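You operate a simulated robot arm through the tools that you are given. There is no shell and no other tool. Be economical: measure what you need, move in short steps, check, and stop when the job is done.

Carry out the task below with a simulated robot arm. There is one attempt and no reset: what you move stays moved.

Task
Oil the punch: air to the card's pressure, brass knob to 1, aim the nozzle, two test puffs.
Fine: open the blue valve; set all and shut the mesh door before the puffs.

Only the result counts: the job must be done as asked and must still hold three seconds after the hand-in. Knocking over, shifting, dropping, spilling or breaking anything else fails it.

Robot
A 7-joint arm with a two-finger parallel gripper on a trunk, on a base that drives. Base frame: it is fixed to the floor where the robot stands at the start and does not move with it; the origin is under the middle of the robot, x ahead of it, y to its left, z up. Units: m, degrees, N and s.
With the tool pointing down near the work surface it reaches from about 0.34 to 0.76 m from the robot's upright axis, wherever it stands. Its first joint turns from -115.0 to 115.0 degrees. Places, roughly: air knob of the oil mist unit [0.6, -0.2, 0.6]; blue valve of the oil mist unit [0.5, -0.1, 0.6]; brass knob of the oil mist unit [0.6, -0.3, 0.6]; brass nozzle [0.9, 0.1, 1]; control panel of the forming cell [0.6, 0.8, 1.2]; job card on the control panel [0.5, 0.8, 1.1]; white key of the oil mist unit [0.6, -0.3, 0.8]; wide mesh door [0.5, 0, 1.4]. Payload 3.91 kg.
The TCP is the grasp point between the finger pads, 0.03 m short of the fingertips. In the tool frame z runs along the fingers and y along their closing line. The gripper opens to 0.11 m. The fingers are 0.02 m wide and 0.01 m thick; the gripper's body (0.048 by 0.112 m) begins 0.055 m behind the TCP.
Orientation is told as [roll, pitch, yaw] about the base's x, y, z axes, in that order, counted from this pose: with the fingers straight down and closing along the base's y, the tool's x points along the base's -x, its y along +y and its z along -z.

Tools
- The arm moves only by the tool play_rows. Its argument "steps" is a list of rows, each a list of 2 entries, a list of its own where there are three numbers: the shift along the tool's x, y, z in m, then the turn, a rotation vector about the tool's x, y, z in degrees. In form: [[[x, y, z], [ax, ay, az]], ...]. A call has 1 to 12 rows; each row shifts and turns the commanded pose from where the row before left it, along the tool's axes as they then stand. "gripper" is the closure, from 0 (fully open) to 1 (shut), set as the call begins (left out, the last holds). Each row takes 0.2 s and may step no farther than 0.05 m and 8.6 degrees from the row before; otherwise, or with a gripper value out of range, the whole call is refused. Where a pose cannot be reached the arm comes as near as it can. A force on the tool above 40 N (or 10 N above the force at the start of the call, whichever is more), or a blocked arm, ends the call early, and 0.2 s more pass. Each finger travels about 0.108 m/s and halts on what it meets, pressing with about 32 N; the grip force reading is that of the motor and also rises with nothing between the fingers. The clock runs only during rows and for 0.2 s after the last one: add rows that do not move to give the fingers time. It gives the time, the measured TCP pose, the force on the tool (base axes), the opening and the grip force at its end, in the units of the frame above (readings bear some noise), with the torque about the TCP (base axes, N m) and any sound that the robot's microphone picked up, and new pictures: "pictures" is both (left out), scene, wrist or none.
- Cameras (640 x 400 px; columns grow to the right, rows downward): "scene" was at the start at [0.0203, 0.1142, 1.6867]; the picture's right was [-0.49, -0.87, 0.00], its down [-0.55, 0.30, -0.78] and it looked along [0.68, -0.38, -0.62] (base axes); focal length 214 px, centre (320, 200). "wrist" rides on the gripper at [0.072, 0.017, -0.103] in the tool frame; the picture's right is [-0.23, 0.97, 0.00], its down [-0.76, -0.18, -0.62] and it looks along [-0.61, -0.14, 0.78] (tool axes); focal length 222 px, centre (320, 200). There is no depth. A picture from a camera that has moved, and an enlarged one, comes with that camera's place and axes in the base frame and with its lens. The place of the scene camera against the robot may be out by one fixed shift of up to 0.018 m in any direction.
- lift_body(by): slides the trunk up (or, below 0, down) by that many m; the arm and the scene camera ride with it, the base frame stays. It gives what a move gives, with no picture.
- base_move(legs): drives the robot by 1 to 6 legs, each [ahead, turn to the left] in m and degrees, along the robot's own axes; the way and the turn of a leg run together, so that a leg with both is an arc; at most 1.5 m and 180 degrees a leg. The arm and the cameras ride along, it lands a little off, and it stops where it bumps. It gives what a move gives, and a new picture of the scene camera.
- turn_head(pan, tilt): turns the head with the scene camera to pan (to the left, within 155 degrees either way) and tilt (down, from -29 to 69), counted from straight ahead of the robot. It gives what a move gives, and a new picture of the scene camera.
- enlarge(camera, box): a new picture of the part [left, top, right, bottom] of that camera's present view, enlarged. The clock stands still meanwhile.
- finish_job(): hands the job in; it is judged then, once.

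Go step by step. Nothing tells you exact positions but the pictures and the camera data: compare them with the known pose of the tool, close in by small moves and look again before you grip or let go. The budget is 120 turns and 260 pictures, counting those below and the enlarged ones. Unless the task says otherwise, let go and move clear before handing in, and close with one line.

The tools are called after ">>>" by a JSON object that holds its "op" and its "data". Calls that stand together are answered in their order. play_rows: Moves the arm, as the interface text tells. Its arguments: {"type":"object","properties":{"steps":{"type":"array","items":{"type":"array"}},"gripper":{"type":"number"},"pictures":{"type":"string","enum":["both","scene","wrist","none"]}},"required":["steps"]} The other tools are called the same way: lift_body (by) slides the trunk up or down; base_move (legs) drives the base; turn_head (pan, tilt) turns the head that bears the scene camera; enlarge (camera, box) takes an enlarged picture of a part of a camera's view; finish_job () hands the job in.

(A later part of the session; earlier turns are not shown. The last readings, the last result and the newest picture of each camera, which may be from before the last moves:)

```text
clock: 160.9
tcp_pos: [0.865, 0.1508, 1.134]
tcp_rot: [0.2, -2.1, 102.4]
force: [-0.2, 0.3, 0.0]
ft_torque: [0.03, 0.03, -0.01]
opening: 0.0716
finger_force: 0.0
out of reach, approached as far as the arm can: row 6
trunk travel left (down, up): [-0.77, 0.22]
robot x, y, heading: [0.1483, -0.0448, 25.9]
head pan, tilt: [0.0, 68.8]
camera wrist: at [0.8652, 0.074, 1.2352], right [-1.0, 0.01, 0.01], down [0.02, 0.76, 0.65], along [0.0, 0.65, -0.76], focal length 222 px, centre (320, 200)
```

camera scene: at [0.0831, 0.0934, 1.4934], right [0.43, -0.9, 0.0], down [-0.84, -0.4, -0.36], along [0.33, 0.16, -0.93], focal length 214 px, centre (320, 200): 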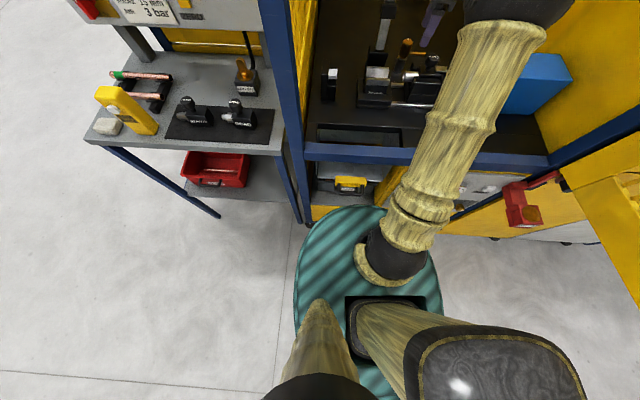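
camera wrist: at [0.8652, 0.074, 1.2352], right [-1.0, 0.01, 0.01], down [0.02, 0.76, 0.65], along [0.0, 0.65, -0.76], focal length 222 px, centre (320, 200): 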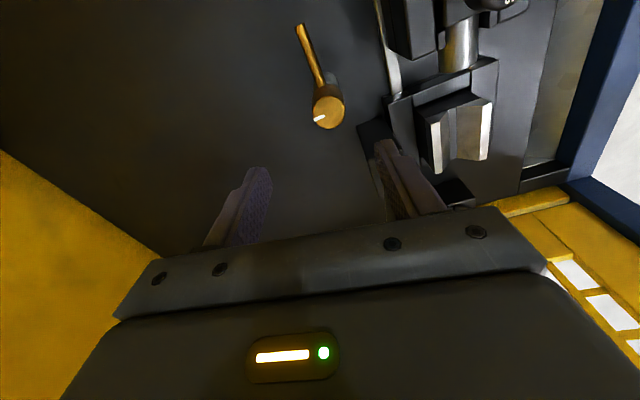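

Nozzle top at ≈[0.862,0.157]; TCP is nearly over it. Spout needs ≈83° clockwise. I'll descend in two stages.

>>> {"op": "play_rows", "data": {"steps": [[[-0.006, 0.002, 0.04], [0, 0, 0]], [[0, 0, 0.04], [0, 0, 0]], [[0, 0, 0], [0, 0, 0]]], "pictures": "wrist"}}

>>> {"op": "enlarge", "data": {"camera": "wrist", "box": [220, 0, 500, 200]}}

```text
clock: 161.8
tcp_pos: [0.861, 0.1595, 1.0549]
tcp_rot: [0.0, -2.1, 102.4]
force: [0.2, 0.3, -1.0]
ft_torque: [0.01, 0.01, 0.0]
opening: 0.0714
finger_force: 0.1
trunk travel left (down, up): [-0.77, 0.22]
robot x, y, heading: [0.1497, -0.0444, 25.7]
head pan, tilt: [0.0, 68.8]
camera wrist: at [0.8613, 0.0826, 1.1554], right [-1.0, 0.01, 0.01], down [0.02, 0.76, 0.65], along [0.0, 0.65, -0.76], focal length 222 px, centre (320, 200)
```

wrist: 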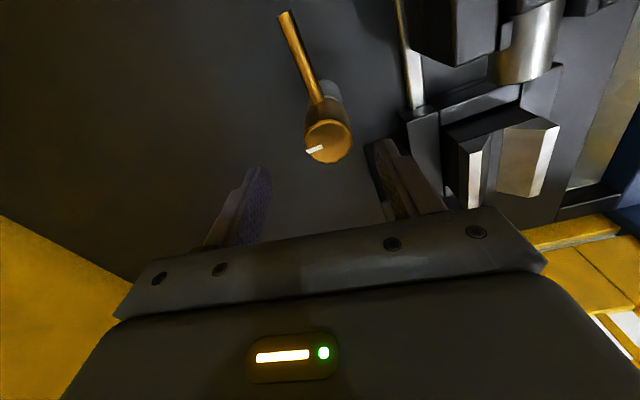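

```text
2.00 times, centred on (360, 100) of wrist
camera zoom: at [0.8613, 0.0826, 1.1554], right [-1.0, 0.01, 0.01], down [0.02, 0.76, 0.65], along [0.0, 0.65, -0.76], focal length 444 px, centre (240, 400)
```

zoom: 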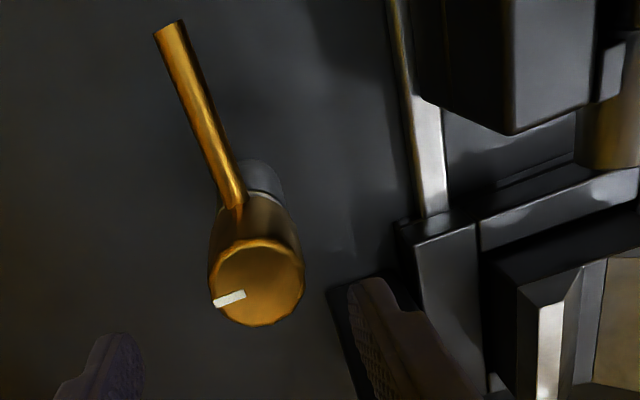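

The cap is ~0.036 wide, centre ≈[0.855,0.155]. I'll trim position, narrow the fingers slightly and descend to grip height.

>>> {"op": "play_rows", "data": {"steps": [[[0.003, 0.006, 0], [0, 0, 0]], [[0, 0, 0.03], [0, 0, 0]], [[0, 0, 0.025], [0, 0, 0]], [[0, 0, 0], [0, 0, 0]]], "gripper": 0.5, "pictures": "wrist"}}

```text
clock: 162.8
tcp_pos: [0.8573, 0.1581, 0.9993]
tcp_rot: [0.1, -2.1, 102.4]
force: [-0.1, 0.1, 0.4]
ft_torque: [-0.01, 0.01, -0.04]
opening: 0.0552
finger_force: 0.1
trunk travel left (down, up): [-0.77, 0.22]
robot x, y, heading: [0.149, -0.048, 25.2]
head pan, tilt: [0.0, 68.8]
camera wrist: at [0.8559, 0.08, 1.0999], right [-1.0, 0.01, 0.01], down [0.02, 0.76, 0.65], along [0.0, 0.65, -0.76], focal length 222 px, centre (320, 200)
```

wrist: 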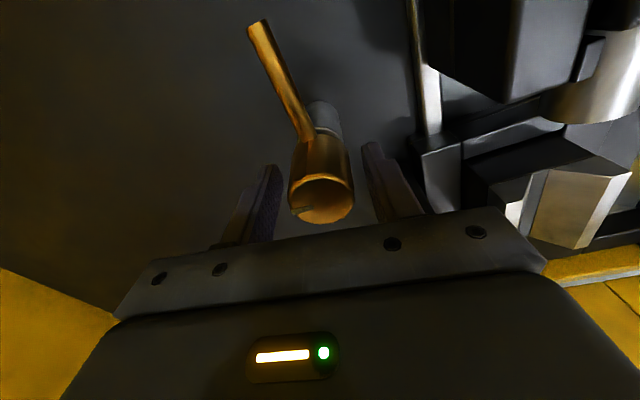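

Well centred. Grip, then turn 83° clockwise.

>>> {"op": "play_rows", "data": {"steps": [[[0, 0, 0], [0, 0, 0]], [[0, 0, 0], [0, 0, 0]], [[0, 0, 0], [0, 0, 0]]], "gripper": 0.85, "pictures": "none"}}

>>> {"op": "play_rows", "data": {"steps": [[[0, 0, 0], [0, 0, 8]], [[0, 0, 0], [0, 0, 8]], [[0, 0, 0], [0, 0, 8]], [[0, 0, 0], [0, 0, 8]], [[0, 0, 0], [0, 0, 8]], [[0, 0, 0], [0, 0, 0]]], "pictures": "wrist"}}

```text
clock: 163.6
tcp_pos: [0.8534, 0.1558, 0.9982]
tcp_rot: [0.2, -2.1, 102.5]
force: [-18.5, -5.3, -8.2]
ft_torque: [0.54, -1.75, -0.26]
opening: 0.0333
finger_force: 44.9
trunk travel left (down, up): [-0.77, 0.22]
robot x, y, heading: [0.1467, -0.0453, 25.7]
head pan, tilt: [0.0, 68.8]
```

```text
clock: 164.9
tcp_pos: [0.8588, 0.1565, 0.999]
tcp_rot: [1.3, -1.6, 62.2]
force: [9.0, -7.1, -16.9]
ft_torque: [-0.09, -2.63, 0.1]
opening: 0.0343
finger_force: 44.9
trunk travel left (down, up): [-0.77, 0.22]
robot x, y, heading: [0.1463, -0.0459, 25.8]
head pan, tilt: [0.0, 68.8]
camera wrist: at [0.8117, 0.0971, 1.1012], right [-0.76, 0.65, 0.03], down [0.52, 0.57, 0.64], along [0.4, 0.5, -0.77], focal length 222 px, centre (320, 200)
```

wrist: 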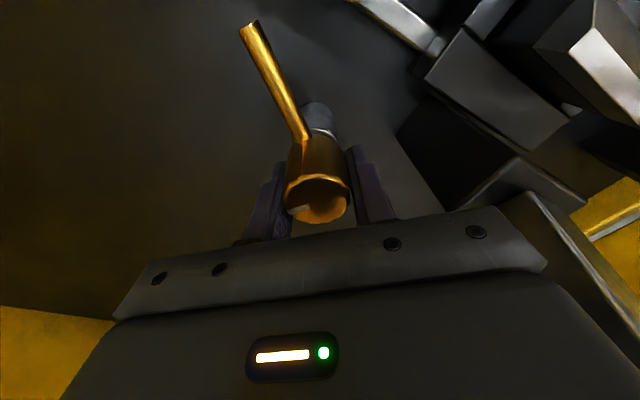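

>>> {"op": "play_rows", "data": {"steps": [[[0, 0, 0], [0, 0, 8]], [[0, 0, 0], [0, 0, 8]], [[0, 0, 0], [0, 0, 8]], [[0, 0, 0], [0, 0, 8]], [[0, 0, 0], [0, 0, 8]], [[0, 0, 0], [0, 0, 3]], [[0, 0, 0], [0, 0, 0]]], "pictures": "wrist"}}

>>> {"op": "enlarge", "data": {"camera": "wrist", "box": [200, 0, 520, 200]}}

```text
clock: 166.1
tcp_pos: [0.8627, 0.1526, 0.999]
tcp_rot: [1.1, -1.0, 28.2]
force: [12.9, -2.3, -12.0]
ft_torque: [-1.66, -2.23, 0.04]
opening: 0.0342
finger_force: 45.4
trunk travel left (down, up): [-0.77, 0.22]
robot x, y, heading: [0.149, -0.0501, 25.9]
head pan, tilt: [0.0, 68.8]
stopped in row 5: the force on the tool passed its limit at 41 N (the readings are from after the stop); the commanded pose is now the measured one
camera wrist: at [0.7905, 0.1312, 1.1024], right [-0.26, 0.97, 0.02], down [0.75, 0.19, 0.63], along [0.61, 0.18, -0.77], focal length 222 px, centre (320, 200)
```

wrist: 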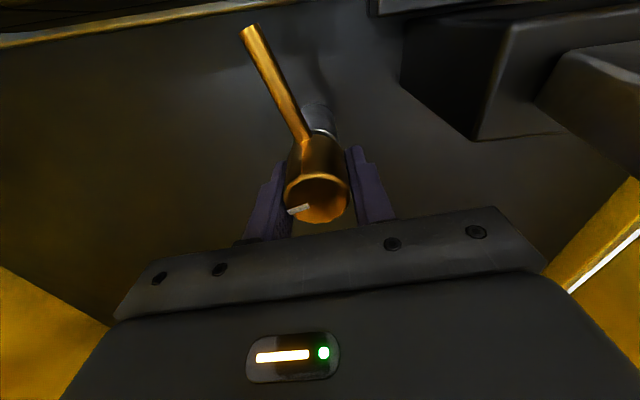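

```text
2.00 times, centred on (360, 100) of wrist
camera zoom: at [0.7905, 0.1312, 1.1024], right [-0.26, 0.97, 0.02], down [0.75, 0.19, 0.63], along [0.61, 0.18, -0.77], focal length 444 px, centre (240, 400)
```

zoom: 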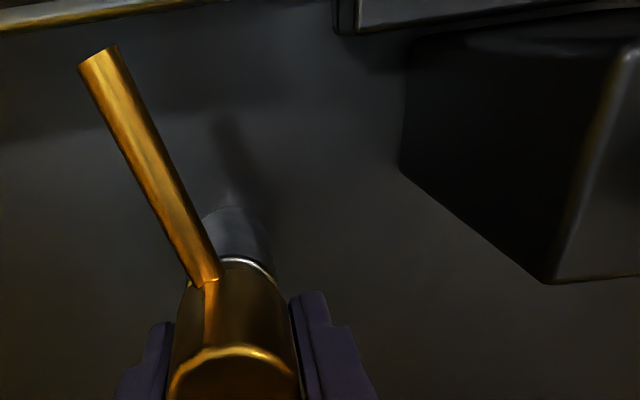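

Spout now points ~11° right of straight-at-robot; it needs ~14° more. I'll regrip to relieve side loads and finish the turn.

>>> {"op": "play_rows", "data": {"steps": [[[0, 0, 0], [0, 0, 0]], [[0, 0, 0], [0, 0, 0]]], "gripper": 0.6, "pictures": "none"}}

>>> {"op": "play_rows", "data": {"steps": [[[0, 0, 0], [0, 0, 0]], [[0, 0, 0], [0, 0, 0]]], "gripper": 0.85, "pictures": "none"}}

>>> {"op": "play_rows", "data": {"steps": [[[0, 0, 0], [0, 0, 7]], [[0, 0, 0], [0, 0, 7]], [[0, 0, 0], [0, 0, 0]]], "pictures": "wrist"}}

```text
clock: 166.7
tcp_pos: [0.8579, 0.1555, 1.0018]
tcp_rot: [1.5, -1.0, 28.2]
force: [-0.2, 1.1, -0.7]
ft_torque: [-0.03, -0.02, 0.04]
opening: 0.044
finger_force: 0.1
trunk travel left (down, up): [-0.77, 0.22]
robot x, y, heading: [0.1477, -0.0453, 25.7]
head pan, tilt: [0.0, 68.8]
```

```text
clock: 167.2
tcp_pos: [0.8615, 0.1516, 1.0016]
tcp_rot: [1.2, -1.1, 28.2]
force: [6.5, -10.3, 1.8]
ft_torque: [-2.65, -0.89, 0.05]
opening: 0.0341
finger_force: 44.9
trunk travel left (down, up): [-0.77, 0.22]
robot x, y, heading: [0.1479, -0.0477, 25.6]
head pan, tilt: [0.0, 68.8]
```

```text
clock: 168.1
tcp_pos: [0.8623, 0.1496, 1.0023]
tcp_rot: [1.4, -0.6, 14.1]
force: [9.5, -19.3, 0.9]
ft_torque: [-2.08, -1.9, 0.13]
opening: 0.0342
finger_force: 45.5
trunk travel left (down, up): [-0.77, 0.22]
robot x, y, heading: [0.15, -0.044, 25.5]
head pan, tilt: [0.0, 68.8]
camera wrist: at [0.7862, 0.1462, 1.1056], right [-0.02, 1.0, 0.03], down [0.78, 0.0, 0.63], along [0.63, 0.03, -0.78], focal length 222 px, centre (320, 200)
```

wrist: 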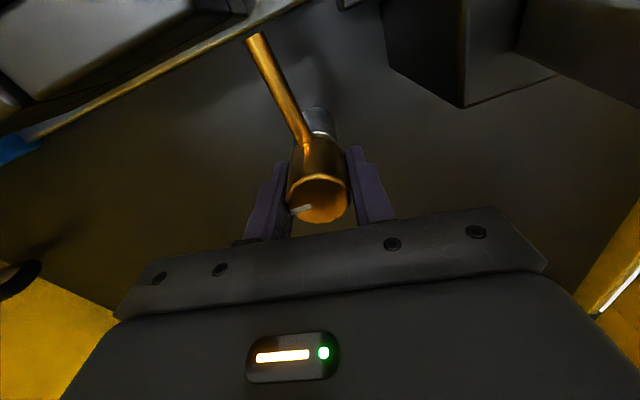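

Turned. I'll release, rise, and inspect where the spout points.

>>> {"op": "play_rows", "data": {"steps": [[[0, 0, 0], [0, 0, 0]], [[0, 0, 0], [0, 0, 0]], [[0, 0, -0.03], [0, 0, 0]], [[0, 0, -0.04], [0, 0, 0]], [[0, 0, -0.04], [0, 0, 0]], [[0.04, 0, -0.03], [0, 0, 0]], [[0.04, 0, -0.02], [0, 0, 0]], [[0, 0, 0], [0, 0, 0]]], "gripper": 0.5, "pictures": "both"}}

>>> {"op": "enlarge", "data": {"camera": "wrist", "box": [200, 20, 440, 170]}}

>>> {"op": "enlarge", "data": {"camera": "scene", "box": [330, 0, 490, 100]}}

```text
clock: 169.8
tcp_pos: [0.7823, 0.1286, 1.16]
tcp_rot: [1.7, -0.6, 14.2]
force: [0.1, -0.8, 0.3]
ft_torque: [0.04, 0.03, -0.01]
opening: 0.0552
finger_force: 0.0
trunk travel left (down, up): [-0.77, 0.22]
robot x, y, heading: [0.1483, -0.0464, 25.4]
head pan, tilt: [0.0, 68.8]
camera scene: at [0.0844, 0.0937, 1.6434], right [0.43, -0.9, 0.0], down [-0.84, -0.4, -0.36], along [0.33, 0.16, -0.93], focal length 214 px, centre (320, 200)
camera wrist: at [0.7078, 0.1251, 1.2647], right [-0.02, 1.0, 0.03], down [0.78, 0.0, 0.63], along [0.63, 0.04, -0.78], focal length 222 px, centre (320, 200)
```

scene: 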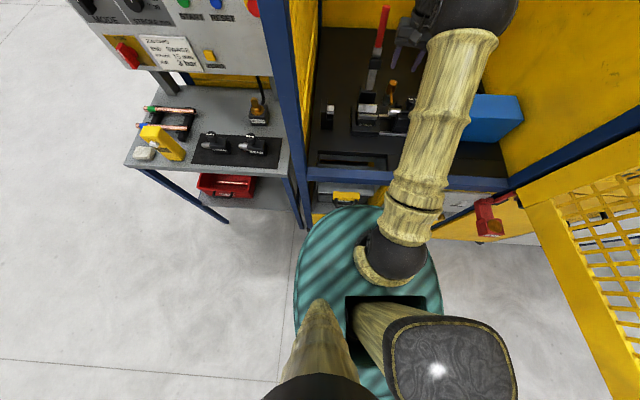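
wrist: 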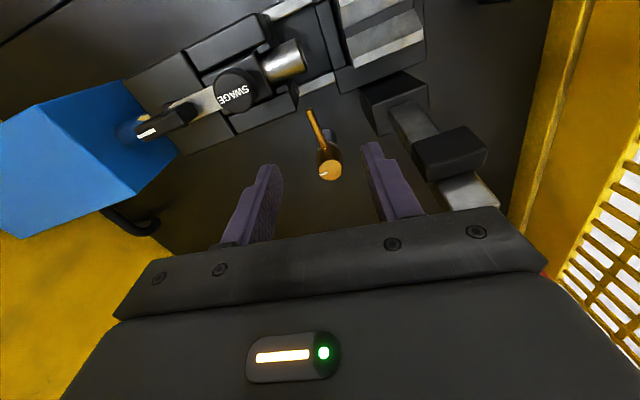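

```text
2.67 times, centred on (320, 95) of wrist
camera zoom: at [0.7078, 0.1251, 1.2647], right [-0.02, 1.0, 0.03], down [0.78, 0.0, 0.63], along [0.63, 0.04, -0.78], focal length 592 px, centre (320, 480)
```

zoom: 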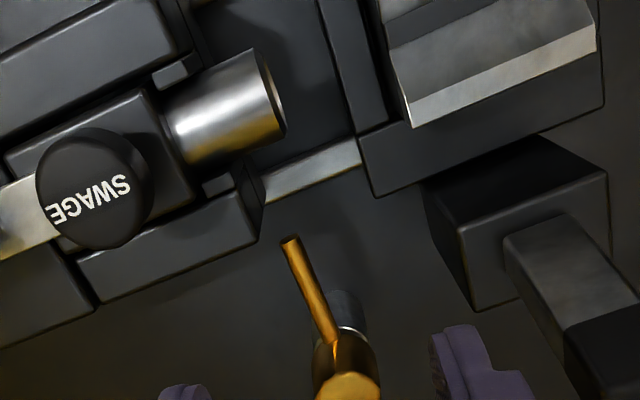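

```text
4.00 times, centred on (410, 50) of scene
camera zoom: at [0.0844, 0.0937, 1.6434], right [0.43, -0.9, 0.0], down [-0.84, -0.4, -0.36], along [0.33, 0.16, -0.93], focal length 858 px, centre (-40, 800)
```

zoom: 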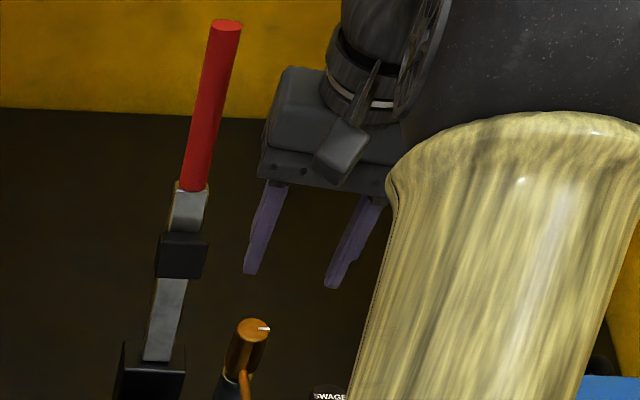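

The spout line hits the silver punch about mid-length; the nose lies ~8° further. I'll nudge it 4° more to aim squarely between mid and nose.

>>> {"op": "play_rows", "data": {"steps": [[[-0.04, 0, 0.02], [0, 0, 0]], [[-0.04, 0, 0.03], [0, 0, 0]], [[0, 0, 0.04], [0, 0, 0]], [[0, 0, 0.04], [0, 0, 0]], [[0, 0, 0.03], [0, 0, 0]], [[0, 0, 0], [0, 0, 0]]], "pictures": "wrist"}}

>>> {"op": "play_rows", "data": {"steps": [[[0, 0, 0], [0, 0, 0]], [[0, 0, 0], [0, 0, 0]], [[0, 0, 0], [0, 0, 0]]], "gripper": 0.8, "pictures": "none"}}

>>> {"op": "play_rows", "data": {"steps": [[[0, 0, 0], [0, 0, 4]], [[0, 0, 0], [0, 0, 0]], [[0, 0, 0], [0, 0, 0]]], "pictures": "none"}}

>>> {"op": "play_rows", "data": {"steps": [[[0, 0, 0], [0, 0, 0]], [[0, 0, 0], [0, 0, 0]], [[0, 0, -0.03], [0, 0, 0]], [[0, 0, -0.04], [0, 0, 0]], [[0, 0, -0.04], [0, 0, 0]], [[0.04, 0, -0.03], [0, 0, 0]], [[0.04, 0, -0.02], [0, 0, 0]], [[0, 0, 0], [0, 0, 0]]], "gripper": 0.5, "pictures": "wrist"}}

>>> {"op": "enlarge", "data": {"camera": "wrist", "box": [200, 20, 440, 170]}}

```text
clock: 171.2
tcp_pos: [0.8589, 0.1528, 0.9995]
tcp_rot: [1.7, -0.6, 14.2]
force: [-0.5, -0.9, -0.7]
ft_torque: [0.01, -0.01, 0.0]
opening: 0.0549
finger_force: 0.1
trunk travel left (down, up): [-0.77, 0.22]
robot x, y, heading: [0.1501, -0.0492, 25.4]
head pan, tilt: [0.0, 68.8]
camera wrist: at [0.785, 0.1493, 1.1043], right [-0.02, 1.0, 0.03], down [0.78, -0.01, 0.63], along [0.63, 0.04, -0.78], focal length 222 px, centre (320, 200)
```

wrist: 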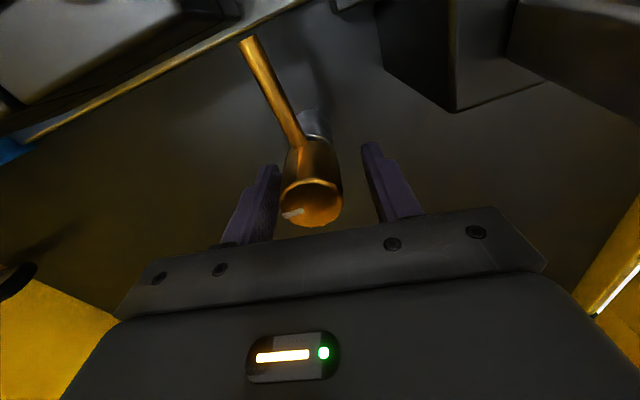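

```text
clock: 172.1
tcp_pos: [0.8607, 0.1496, 0.9995]
tcp_rot: [1.6, -0.5, 14.0]
force: [-5.1, -9.9, -5.1]
ft_torque: [-2.24, -1.75, 0.05]
opening: 0.0345
finger_force: 45.3
trunk travel left (down, up): [-0.77, 0.22]
robot x, y, heading: [0.146, -0.048, 25.1]
head pan, tilt: [0.0, 68.8]
```

```text
clock: 172.8
tcp_pos: [0.8601, 0.1495, 1.0004]
tcp_rot: [1.4, -0.5, 10.2]
force: [6.1, -21.6, -6.9]
ft_torque: [-2.53, -0.12, 0.13]
opening: 0.0343
finger_force: 45.3
trunk travel left (down, up): [-0.77, 0.22]
robot x, y, heading: [0.148, -0.0464, 25.9]
head pan, tilt: [0.0, 68.8]
```

```text
clock: 174.7
tcp_pos: [0.7798, 0.1348, 1.1636]
tcp_rot: [1.7, -0.5, 10.3]
force: [0.0, 0.3, 0.4]
ft_torque: [-0.02, 0.04, -0.02]
opening: 0.0551
finger_force: 0.2
trunk travel left (down, up): [-0.77, 0.22]
robot x, y, heading: [0.151, -0.0451, 25.7]
head pan, tilt: [0.0, 68.8]
camera wrist: at [0.7048, 0.1364, 1.2661], right [0.05, 1.0, 0.03], down [0.78, -0.06, 0.62], along [0.62, -0.01, -0.78], focal length 222 px, centre (320, 200)
```

wrist: 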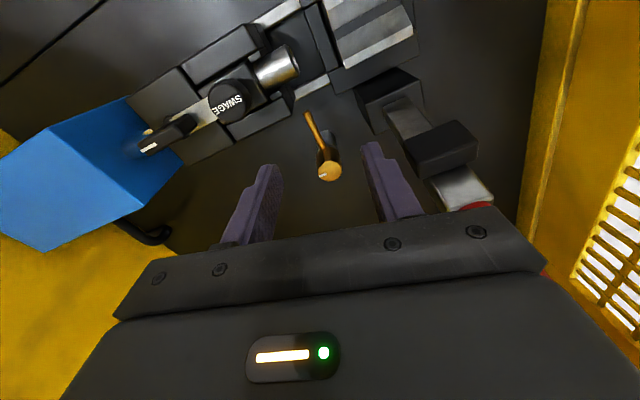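

```text
2.67 times, centred on (320, 95) of wrist
camera zoom: at [0.7048, 0.1364, 1.2661], right [0.05, 1.0, 0.03], down [0.78, -0.06, 0.62], along [0.62, -0.01, -0.78], focal length 592 px, centre (320, 480)
```

zoom: 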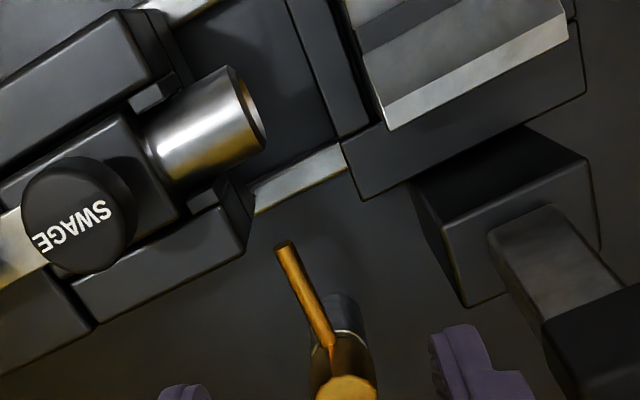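

The aim now lands on the punch near its nose. The red lever is close to the gripper's left end, so I'll move right, then up, before backing out.

>>> {"op": "play_rows", "data": {"steps": [[[0, -0.03, 0], [0, 0, 0]], [[0, -0.03, 0], [0, 0, 0]], [[0.03, 0, -0.03], [0, 0, 0]], [[0.03, 0, -0.03], [0, 0, 0]], [[0, 0, 0], [0, 0, 0]]], "gripper": 1.0, "pictures": "none"}}

>>> {"op": "base_move", "data": {"legs": [[-0.35, 0]]}}

>>> {"op": "turn_head", "data": {"pan": -30, "tilt": 25}}

```text
clock: 175.8
tcp_pos: [0.7318, 0.0627, 1.2194]
tcp_rot: [1.7, -0.4, 10.2]
force: [-0.1, 0.3, -0.4]
ft_torque: [-0.03, 0.01, -0.03]
opening: 0.0
finger_force: 31.8
trunk travel left (down, up): [-0.77, 0.22]
robot x, y, heading: [0.1507, -0.0422, 25.8]
head pan, tilt: [0.0, 68.8]
```

```text
clock: 178.4
tcp_pos: [0.4109, -0.091, 1.2197]
tcp_rot: [1.6, -0.5, 10.0]
force: [-0.2, 0.2, 0.6]
ft_torque: [0.03, -0.02, -0.02]
opening: 0.0003
finger_force: 32.5
trunk travel left (down, up): [-0.77, 0.22]
robot x, y, heading: [-0.1714, -0.2011, 25.7]
head pan, tilt: [0.0, 68.8]
camera scene: at [-0.2379, -0.0604, 1.6434], right [0.43, -0.9, 0.0], down [-0.84, -0.4, -0.36], along [0.33, 0.16, -0.93], focal length 214 px, centre (320, 200)
```

scene: 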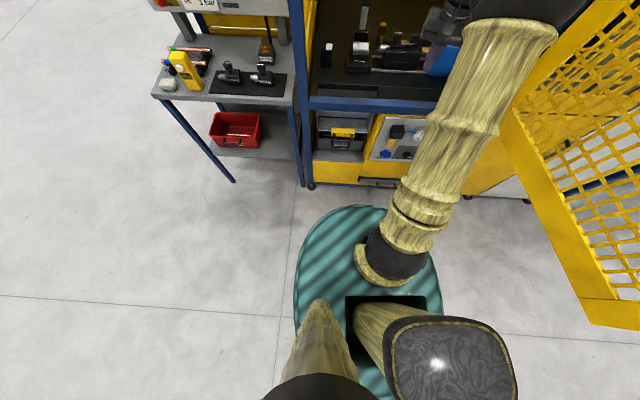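

```text
clock: 179.6
tcp_pos: [0.411, -0.0916, 1.219]
tcp_rot: [1.6, -0.5, 10.1]
force: [-1.0, -0.2, 0.1]
ft_torque: [0.01, 0.01, 0.0]
opening: 0.0
finger_force: 32.3
trunk travel left (down, up): [-0.77, 0.22]
robot x, y, heading: [-0.174, -0.1999, 25.3]
head pan, tilt: [-30.0, 25.0]
camera scene: at [-0.1957, -0.0912, 1.7028], right [-0.08, -1.0, 0.0], down [-0.42, 0.03, -0.91], along [0.9, -0.07, -0.42], focal length 214 px, centre (320, 200)
```

scene: 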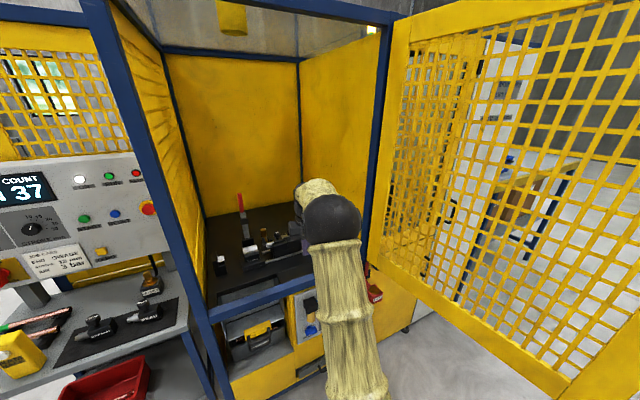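

Aim done. The door rests slightly past 90°. I'll back out, go around its free edge to the outer side, and then push it closed with the arm by turning and driving.

>>> {"op": "base_move", "data": {"legs": [[-0.5, 0], [0, -90], [0.3, 0]]}}

>>> {"op": "turn_head", "data": {"pan": 60, "tilt": 30}}

```text
clock: 190.2
tcp_pos: [-0.3717, -1.2579, 1.2196]
tcp_rot: [1.7, -0.4, -78.7]
force: [0.8, 0.0, 0.3]
ft_torque: [0.02, 0.02, 0.02]
opening: 0.0
finger_force: 32.2
trunk travel left (down, up): [-0.77, 0.22]
robot x, y, heading: [-0.4899, -0.6725, -63.2]
head pan, tilt: [-30.0, 25.0]
camera scene: at [-0.3809, -0.6429, 1.7028], right [-1.0, 0.06, 0.0], down [0.02, 0.42, -0.91], along [-0.05, -0.9, -0.42], focal length 214 px, centre (320, 200)
```

scene: 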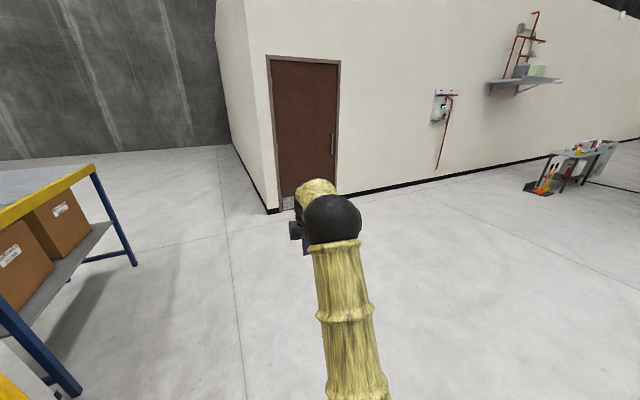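

```text
clock: 191.9
tcp_pos: [-0.3706, -1.2559, 1.2193]
tcp_rot: [1.6, -0.5, -78.7]
force: [0.1, -0.9, 0.5]
ft_torque: [0.0, -0.01, 0.03]
opening: 0.0001
finger_force: 31.4
trunk travel left (down, up): [-0.77, 0.22]
robot x, y, heading: [-0.4907, -0.6758, -63.1]
head pan, tilt: [60.0, 30.0]
camera scene: at [-0.2859, -0.5554, 1.6949], right [-0.06, -1.0, 0.0], down [-0.5, 0.03, -0.87], along [0.86, -0.05, -0.5], focal length 214 px, centre (320, 200)
```

scene: 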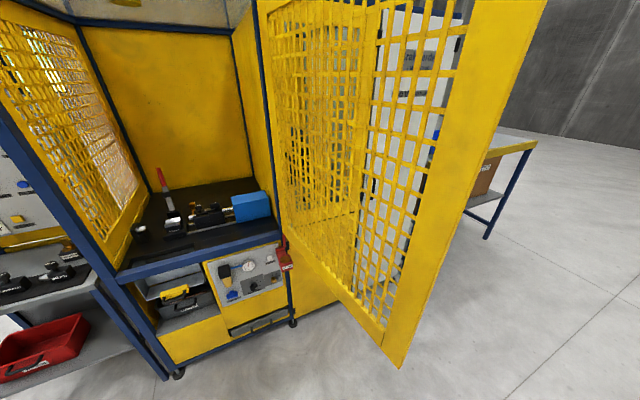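

The hand is outside the door's edge. Turning left will sweep it against the door's outer face.

>>> {"op": "base_move", "data": {"legs": [[0, 70]]}}

>>> {"op": "turn_head", "data": {"pan": 0, "tilt": 25}}

```text
clock: 196.1
tcp_pos: [0.0826, -0.8277, 1.2169]
tcp_rot: [1.3, 0.1, -14.7]
force: [0.2, 0.1, 0.2]
ft_torque: [-0.02, 0.03, 0.05]
opening: 0.0001
finger_force: 32.5
trunk travel left (down, up): [-0.77, 0.22]
robot x, y, heading: [-0.4911, -0.6766, 1.1]
head pan, tilt: [60.0, 30.0]
stopped in leg 1: the robot was blocked; the commanded pose is now the measured one
camera scene: at [-0.5025, -0.4415, 1.6949], right [0.87, -0.49, 0.0], down [-0.24, -0.44, -0.87], along [0.42, 0.76, -0.5], focal length 214 px, centre (320, 200)
```

scene: 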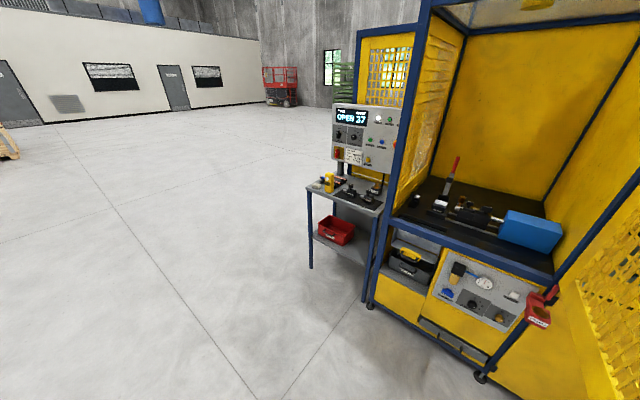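

```text
clock: 197.4
tcp_pos: [0.0813, -0.8279, 1.2178]
tcp_rot: [1.3, -0.1, -14.7]
force: [-0.6, 0.1, -0.5]
ft_torque: [0.01, -0.02, 0.01]
opening: 0.0
finger_force: 32.2
trunk travel left (down, up): [-0.77, 0.22]
robot x, y, heading: [-0.4943, -0.6737, 0.8]
head pan, tilt: [0.0, 25.0]
camera scene: at [-0.4554, -0.5194, 1.7029], right [0.02, -1.0, 0.0], down [-0.42, -0.01, -0.91], along [0.91, 0.01, -0.42], focal length 214 px, centre (320, 200)
```

scene: 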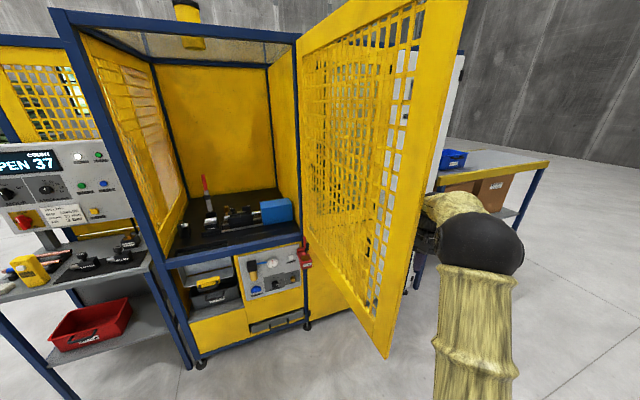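

The base turn stalled against the door. I'll push with the arm instead, moving the hand left along the door's arc.

>>> {"op": "play_rows", "data": {"steps": [[[0.02, 0.023, 0], [0, 0, 0]], [[0.02, 0.023, 0], [0, 0, 0]], [[0.02, 0.023, 0], [0, 0, 0]], [[0, 0, 0], [0, 0, 0]]], "pictures": "both"}}

```text
clock: 198.4
tcp_pos: [0.0424, -0.7462, 1.2183]
tcp_rot: [1.3, 0.0, -14.7]
force: [-0.8, -0.2, -0.1]
ft_torque: [-0.03, 0.01, -0.01]
opening: 0.0001
finger_force: 32.4
trunk travel left (down, up): [-0.77, 0.22]
robot x, y, heading: [-0.4883, -0.6752, 1.0]
head pan, tilt: [0.0, 25.0]
camera scene: at [-0.4549, -0.5202, 1.7029], right [0.01, -1.0, 0.0], down [-0.42, -0.01, -0.91], along [0.91, 0.01, -0.42], focal length 214 px, centre (320, 200)
camera wrist: at [-0.0247, -0.7124, 1.3233], right [0.47, 0.88, 0.02], down [0.69, -0.38, 0.62], along [0.56, -0.27, -0.78], focal length 222 px, centre (320, 200)
```

scene: 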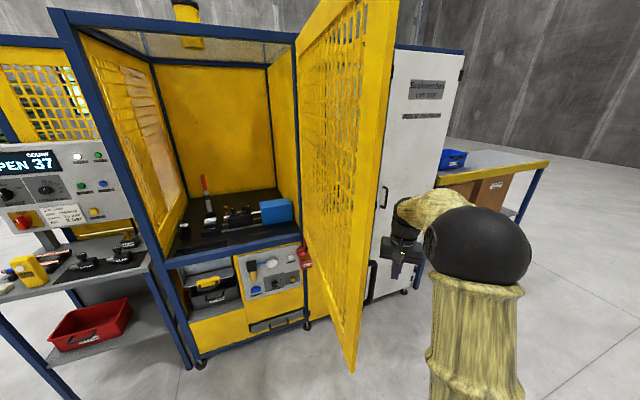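
wrist: 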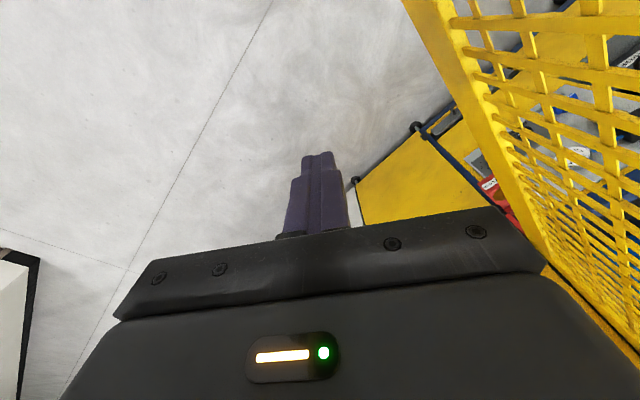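

The door follows (~80°). Continue the arc.

>>> {"op": "play_rows", "data": {"steps": [[[0.03, 0.0346, 0], [0, 0, 0]], [[0.03, 0.0346, 0], [0, 0, 0]], [[0.03, 0.0346, 0], [0, 0, 0]], [[0.0184, 0.038, 0], [0, 0, 0]], [[0.0184, 0.038, 0], [0, 0, 0]], [[0.0184, 0.038, 0], [0, 0, 0]], [[0.011, 0.041, 0], [0, 0, 0]], [[0.011, 0.041, 0], [0, 0, 0]], [[0.011, 0.041, 0], [0, 0, 0]], [[0, 0, 0], [0, 0, 0]]], "pictures": "scene"}}

```text
clock: 200.6
tcp_pos: [-0.0432, -0.3702, 1.2277]
tcp_rot: [1.4, -0.1, -14.7]
force: [-0.6, -0.4, -0.2]
ft_torque: [0.03, 0.0, 0.02]
opening: 0.0
finger_force: 32.1
trunk travel left (down, up): [-0.77, 0.22]
robot x, y, heading: [-0.4903, -0.6801, 0.9]
head pan, tilt: [0.0, 25.0]
camera scene: at [-0.4557, -0.5204, 1.703], right [0.01, -1.0, 0.0], down [-0.42, -0.01, -0.91], along [0.91, 0.01, -0.42], focal length 214 px, centre (320, 200)
```

scene: 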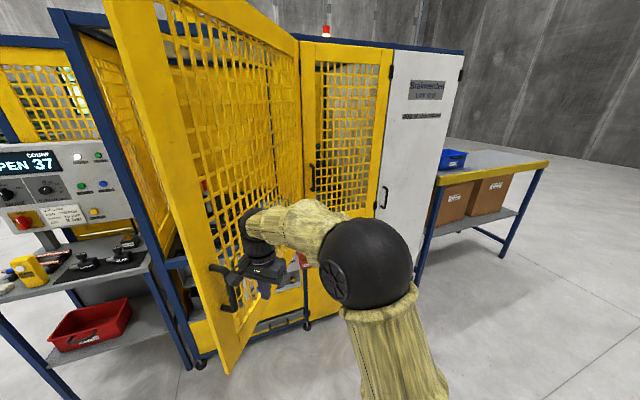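

Door ~50°. One more arm push, then I'll drive an arc forward to bring it nearly shut.

>>> {"op": "play_rows", "data": {"steps": [[[-0.006, 0.042, 0], [0, 0, 0]], [[-0.006, 0.042, 0], [0, 0, 0]], [[-0.006, 0.042, 0], [0, 0, 0]], [[0, 0, 0], [0, 0, 0]]], "pictures": "none"}}

>>> {"op": "base_move", "data": {"legs": [[0.4, 25]]}}

```text
clock: 201.6
tcp_pos: [0.0017, -0.2518, 1.2316]
tcp_rot: [1.4, -0.1, -14.7]
force: [-0.7, 0.0, 0.6]
ft_torque: [0.01, 0.0, 0.0]
opening: 0.0
finger_force: 31.9
trunk travel left (down, up): [-0.77, 0.22]
robot x, y, heading: [-0.4891, -0.6751, 1.0]
head pan, tilt: [0.0, 25.0]
```

```text
clock: 204.4
tcp_pos: [0.1623, 0.0104, 1.2306]
tcp_rot: [1.3, -0.1, 10.5]
force: [-0.3, 0.2, -1.0]
ft_torque: [0.01, 0.0, 0.0]
opening: 0.0
finger_force: 31.9
trunk travel left (down, up): [-0.77, 0.22]
robot x, y, heading: [-0.1063, -0.5827, 25.9]
head pan, tilt: [0.0, 25.0]
camera scene: at [-0.1378, -0.4293, 1.7028], right [0.43, -0.9, 0.0], down [-0.38, -0.18, -0.91], along [0.82, 0.39, -0.42], focal length 214 px, centre (320, 200)
```

scene: 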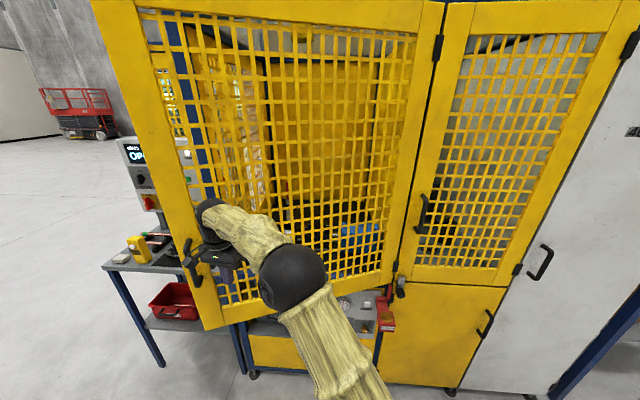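

Door ~25° and the robot is square. Drive forward 0.24, then finish with a gentle arm push.

>>> {"op": "base_move", "data": {"legs": [[0.24, 0]]}}

>>> {"op": "play_rows", "data": {"steps": [[[-0.02, -0.005, 0], [0, 0, 0]], [[-0.02, -0.005, 0], [0, 0, 0]], [[-0.015, -0.004, 0], [0, 0, 0]], [[-0.015, -0.004, 0], [0, 0, 0]], [[-0.01, -0.003, 0], [0, 0, 0]], [[0, 0, 0], [0, 0, 0]]], "pictures": "scene"}}

```text
clock: 206.4
tcp_pos: [0.3781, 0.1131, 1.2305]
tcp_rot: [1.3, -0.1, 10.2]
force: [0.7, 0.1, 0.0]
ft_torque: [-0.02, 0.06, -0.01]
opening: 0.0002
finger_force: 31.9
trunk travel left (down, up): [-0.77, 0.22]
robot x, y, heading: [0.1094, -0.481, 25.8]
head pan, tilt: [0.0, 25.0]
camera scene: at [0.0782, -0.3254, 1.7028], right [0.43, -0.9, 0.0], down [-0.38, -0.18, -0.91], along [0.82, 0.39, -0.42], focal length 214 px, centre (320, 200)
```

scene: 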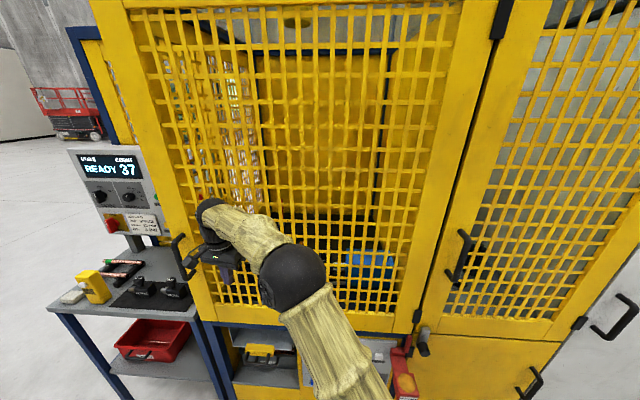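

```text
clock: 206.9
tcp_pos: [0.395, 0.1106, 1.2302]
tcp_rot: [1.4, 0.9, 11.5]
force: [-24.4, -7.2, 1.1]
ft_torque: [0.8, -2.26, 0.26]
opening: 0.0
finger_force: 32.3
trunk travel left (down, up): [-0.77, 0.22]
robot x, y, heading: [0.1089, -0.4834, 25.5]
head pan, tilt: [0.0, 25.0]
stopped in row 2: the force on the tool passed its limit at 50 N (the readings are from after the stop); the commanded pose is now the measured one
camera scene: at [0.073, -0.3294, 1.7032], right [0.43, -0.9, 0.0], down [-0.38, -0.18, -0.91], along [0.82, 0.39, -0.42], focal length 214 px, centre (320, 200)
```

scene: 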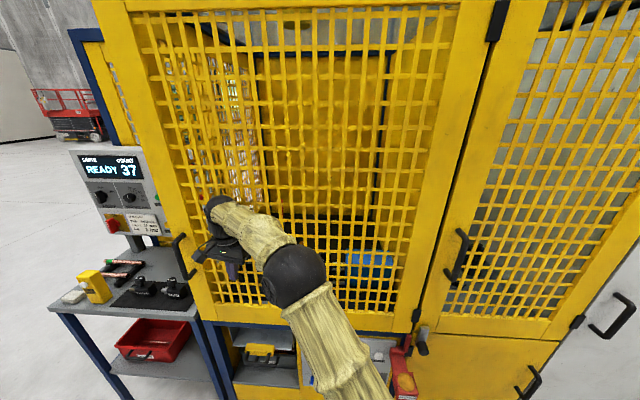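

Display shows READY: the door is shut (firm stop at 50 N). Now to the TEST key: back off, swing the arm to the right, and point the tool forward.

>>> {"op": "base_move", "data": {"legs": [[-0.38, 0]]}}

>>> {"op": "play_rows", "data": {"steps": [[[-0.0125, -0.047, 0], [0, 0, 0]], [[-0.0125, -0.047, 0], [0, 0, 0]], [[-0.0125, -0.047, 0], [0, 0, 0]], [[-0.0125, -0.047, 0], [0, 0, 0]], [[-0.0125, -0.047, 0], [0, 0, 0]], [[-0.0125, -0.047, 0], [0, 0, 0]], [[-0.0125, -0.047, 0], [0, 0, 0]], [[-0.0125, -0.047, 0], [0, 0, 0]], [[-0.0125, -0.047, 0], [0, 0, 0]], [[-0.0125, -0.047, 0], [0, 0, 0]], [[0, 0, 0], [0, 0, -7.2]], [[0, 0, 0], [0, 0, -7.2]]], "pictures": "none"}}

>>> {"op": "play_rows", "data": {"steps": [[[0, 0, 0], [0, -8.2, 0]], [[0, 0, 0], [0, -8.2, 0]], [[0, 0, 0], [0, -8.2, 0]], [[0, 0, 0], [0, -8.2, 0]], [[0, 0, 0], [0, -8.2, 0]], [[0, 0, 0], [0, -8.2, 0]], [[0, 0, 0], [0, -8.2, 0]], [[0, 0, 0], [0, -8.2, 0]], [[0, 0, 0], [0, -8.2, 0]], [[0, 0, 0], [0, -8.2, 0]], [[0, 0, 0], [0, -8, 0]], [[0, 0, 0], [0, 0, 0]]], "pictures": "scene"}}

```text
clock: 209.7
tcp_pos: [0.0535, -0.0548, 1.2272]
tcp_rot: [1.2, 0.6, 11.3]
force: [0.8, 0.7, -0.2]
ft_torque: [0.04, 0.0, 0.02]
opening: 0.0003
finger_force: 31.8
trunk travel left (down, up): [-0.77, 0.22]
robot x, y, heading: [-0.2338, -0.6468, 25.8]
head pan, tilt: [0.0, 25.0]
camera scene: at [-0.2708, -0.4939, 1.7029], right [0.44, -0.9, 0.0], down [-0.38, -0.18, -0.91], along [0.82, 0.4, -0.42], focal length 214 px, centre (320, 200)
```

scene: 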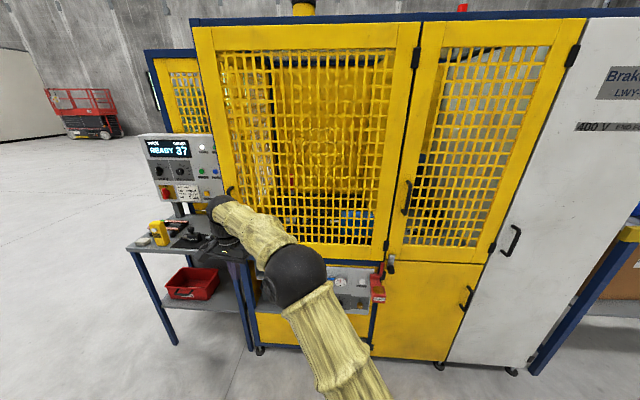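

```text
clock: 212.3
tcp_pos: [0.2696, -0.4927, 1.2159]
tcp_rot: [1.3, 0.4, 25.8]
force: [-0.1, -0.4, -0.8]
ft_torque: [0.02, 0.0, -0.01]
opening: 0.0
finger_force: 32.5
trunk travel left (down, up): [-0.77, 0.22]
robot x, y, heading: [-0.2371, -0.6488, 25.8]
head pan, tilt: [0.0, 25.0]
```

```text
clock: 214.9
tcp_pos: [0.2776, -0.4887, 1.2181]
tcp_rot: [76.3, -88.6, -50.6]
force: [-0.1, 0.0, -0.7]
ft_torque: [0.0, 0.0, -0.02]
opening: 0.0
finger_force: 32.1
out of reach, approached as far as the arm can: row 11
trunk travel left (down, up): [-0.77, 0.22]
robot x, y, heading: [-0.2332, -0.6471, 25.9]
head pan, tilt: [0.0, 25.0]
camera scene: at [-0.2705, -0.4938, 1.7029], right [0.44, -0.9, 0.0], down [-0.38, -0.18, -0.91], along [0.82, 0.4, -0.42], focal length 214 px, centre (320, 200)
```

scene: 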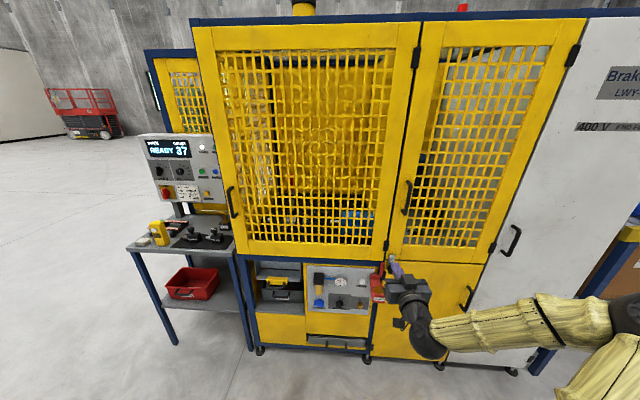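

Door looks fully closed. Lower the trunk to the TEST key's height and roll the gripper upright.

>>> {"op": "lift_body", "data": {"by": -0.4}}

>>> {"op": "play_rows", "data": {"steps": [[[0, 0, 0], [0, 0, 8.2]], [[0, 0, 0], [0, 0, 8.2]], [[0, 0, 0], [0, 0, 8.2]], [[0, 0, 0], [0, 0, 8.2]], [[0, 0, 0], [0, 0, 8.2]], [[0, 0, 0], [0, 0, 8.2]], [[0, 0, 0], [0, 0, 8.2]], [[0, 0, 0], [0, 0, 8.2]], [[0, 0, 0], [0, 0, 8.2]], [[0, 0, 0], [0, 0, 8.2]], [[0, 0, 0], [0, 0, 8]], [[0, 0, 0], [0, 0, 0]]], "pictures": "both"}}

>>> {"op": "turn_head", "data": {"pan": 15, "tilt": 35}}

```text
clock: 218.7
tcp_pos: [0.2789, -0.4897, 0.8186]
tcp_rot: [72.1, -88.6, -46.4]
force: [-0.2, 0.4, 0.0]
ft_torque: [0.01, -0.02, 0.02]
opening: 0.0
finger_force: 32.3
trunk travel left (down, up): [-0.37, 0.62]
robot x, y, heading: [-0.2401, -0.6476, 26.1]
head pan, tilt: [0.0, 25.0]
```

```text
clock: 221.3
tcp_pos: [0.2779, -0.4896, 0.8184]
tcp_rot: [89.6, 1.4, -64.2]
force: [0.3, -0.8, 0.1]
ft_torque: [-0.02, -0.01, 0.01]
opening: 0.0
finger_force: 32.3
trunk travel left (down, up): [-0.37, 0.62]
robot x, y, heading: [-0.2377, -0.6472, 25.6]
head pan, tilt: [0.0, 25.0]
camera scene: at [-0.2701, -0.4938, 1.3029], right [0.44, -0.9, 0.0], down [-0.38, -0.18, -0.91], along [0.82, 0.4, -0.42], focal length 214 px, centre (320, 200)
camera wrist: at [0.1539, -0.4681, 0.8382], right [0.12, -0.22, 0.97], down [-0.23, -0.95, -0.19], along [0.97, -0.2, -0.16], focal length 222 px, centre (320, 200)
```

scene: 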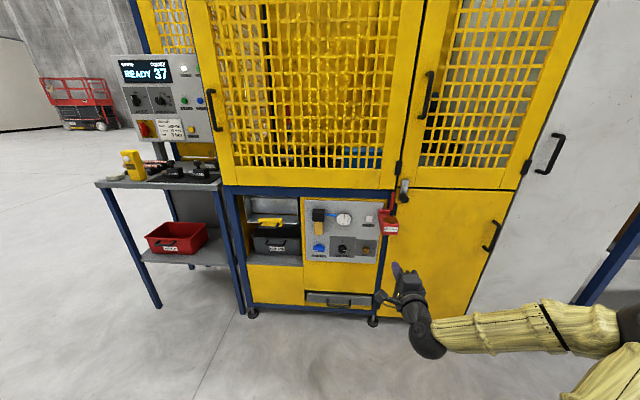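
wrist: 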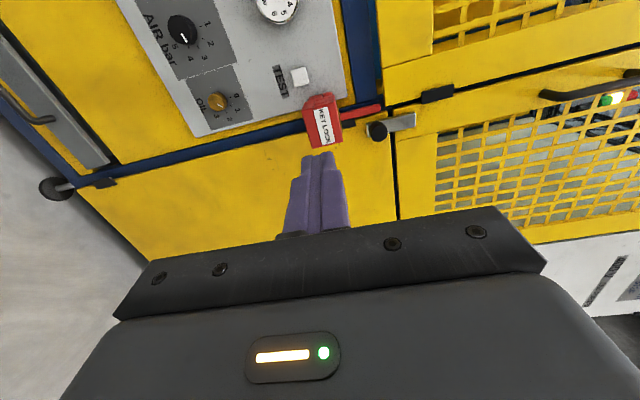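

```text
clock: 222.1
tcp_pos: [0.2783, -0.4901, 0.8179]
tcp_rot: [89.7, 1.2, -64.3]
force: [-0.3, -0.2, 0.4]
ft_torque: [-0.01, 0.0, 0.0]
opening: 0.0001
finger_force: 32.4
trunk travel left (down, up): [-0.37, 0.62]
robot x, y, heading: [-0.2371, -0.6483, 25.9]
head pan, tilt: [15.0, 35.0]
camera scene: at [-0.2864, -0.4764, 1.2871], right [0.65, -0.76, 0.0], down [-0.43, -0.38, -0.82], along [0.62, 0.54, -0.57], focal length 214 px, centre (320, 200)
```

scene: 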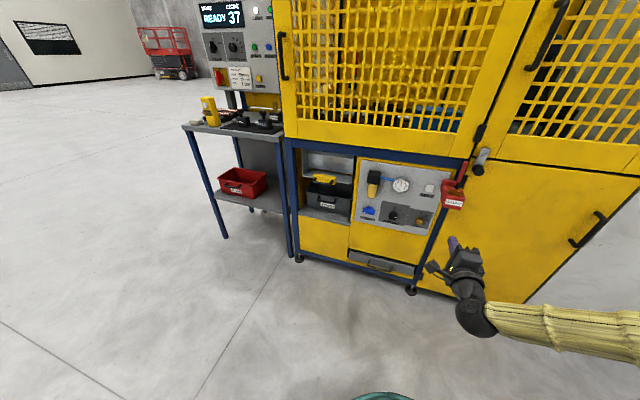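

The KEY LOCK box sits just right of TEST, so I'll approach from the left with the tool yawed 20°. First yaw and shift left, then drive 0.2 m forward.

>>> {"op": "play_rows", "data": {"steps": [[[0, 0, 0], [0, -7, 0]], [[0, 0, 0], [0, -7, 0]], [[0, 0, 0], [0, -6, 0]], [[0.045, -0.013, 0], [0, 0, 0]], [[0.045, -0.013, 0], [0, 0, 0]], [[0.044, -0.014, 0], [0, 0, 0]], [[0, 0, 0], [0, 0, 0]]], "pictures": "none"}}

>>> {"op": "base_move", "data": {"legs": [[0.2, 0]]}}

>>> {"op": "enlarge", "data": {"camera": "wrist", "box": [0, 0, 640, 400]}}

>>> {"op": "enlarge", "data": {"camera": "scene", "box": [300, 130, 520, 300]}}

```text
clock: 223.7
tcp_pos: [0.2706, -0.3546, 0.7802]
tcp_rot: [89.1, 1.1, -84.4]
force: [-0.3, 0.0, 0.4]
ft_torque: [0.0, 0.01, -0.02]
opening: 0.0
finger_force: 32.2
out of reach, approached as far as the arm can: row 1
trunk travel left (down, up): [-0.37, 0.62]
robot x, y, heading: [-0.2349, -0.6488, 25.9]
head pan, tilt: [15.0, 35.0]
```

```text
clock: 225.5
tcp_pos: [0.4543, -0.264, 0.7806]
tcp_rot: [89.3, 1.1, -84.2]
force: [-0.2, 0.7, 0.4]
ft_torque: [-0.03, 0.01, 0.02]
opening: 0.0
finger_force: 31.9
trunk travel left (down, up): [-0.37, 0.62]
robot x, y, heading: [-0.0531, -0.5609, 25.9]
head pan, tilt: [15.0, 35.0]
camera scene: at [-0.1023, -0.3867, 1.2871], right [0.66, -0.75, 0.0], down [-0.43, -0.38, -0.82], along [0.62, 0.54, -0.57], focal length 214 px, centre (320, 200)
```

scene: 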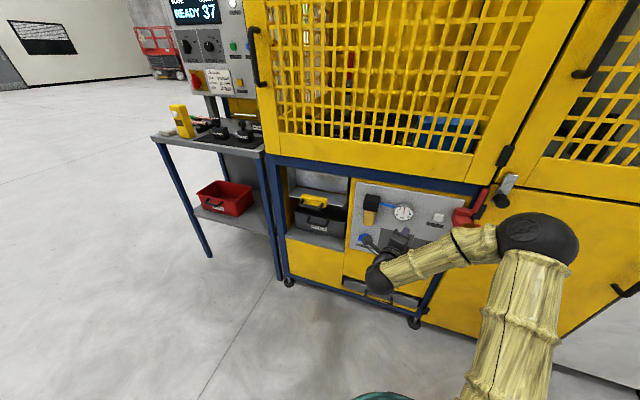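

```text
1.00 times, centred on (320, 200) of wrist (not enlarged: the box is as wide or as high as the picture)
camera zoom: at [0.344, -0.2019, 0.8014], right [0.04, -0.24, 0.97], down [-0.55, -0.82, -0.18], along [0.84, -0.52, -0.16], focal length 222 px, centre (320, 200)
```

zoom: 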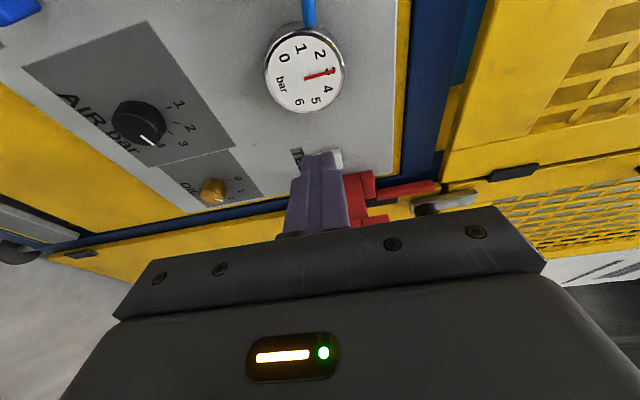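

```text
2.35 times, centred on (410, 215) of scene
camera zoom: at [-0.1023, -0.3867, 1.2871], right [0.66, -0.75, 0.0], down [-0.43, -0.38, -0.82], along [0.62, 0.54, -0.57], focal length 505 px, centre (108, 165)
```

zoom: 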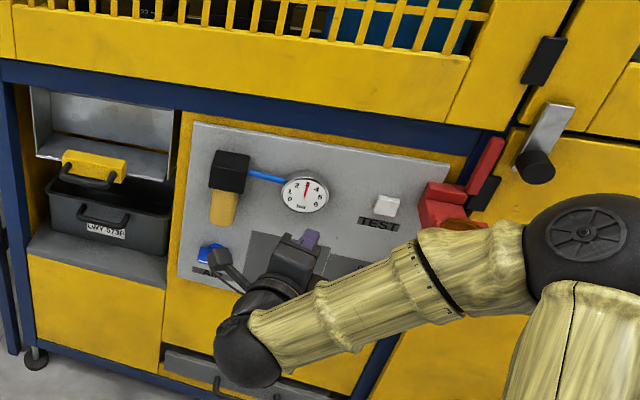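

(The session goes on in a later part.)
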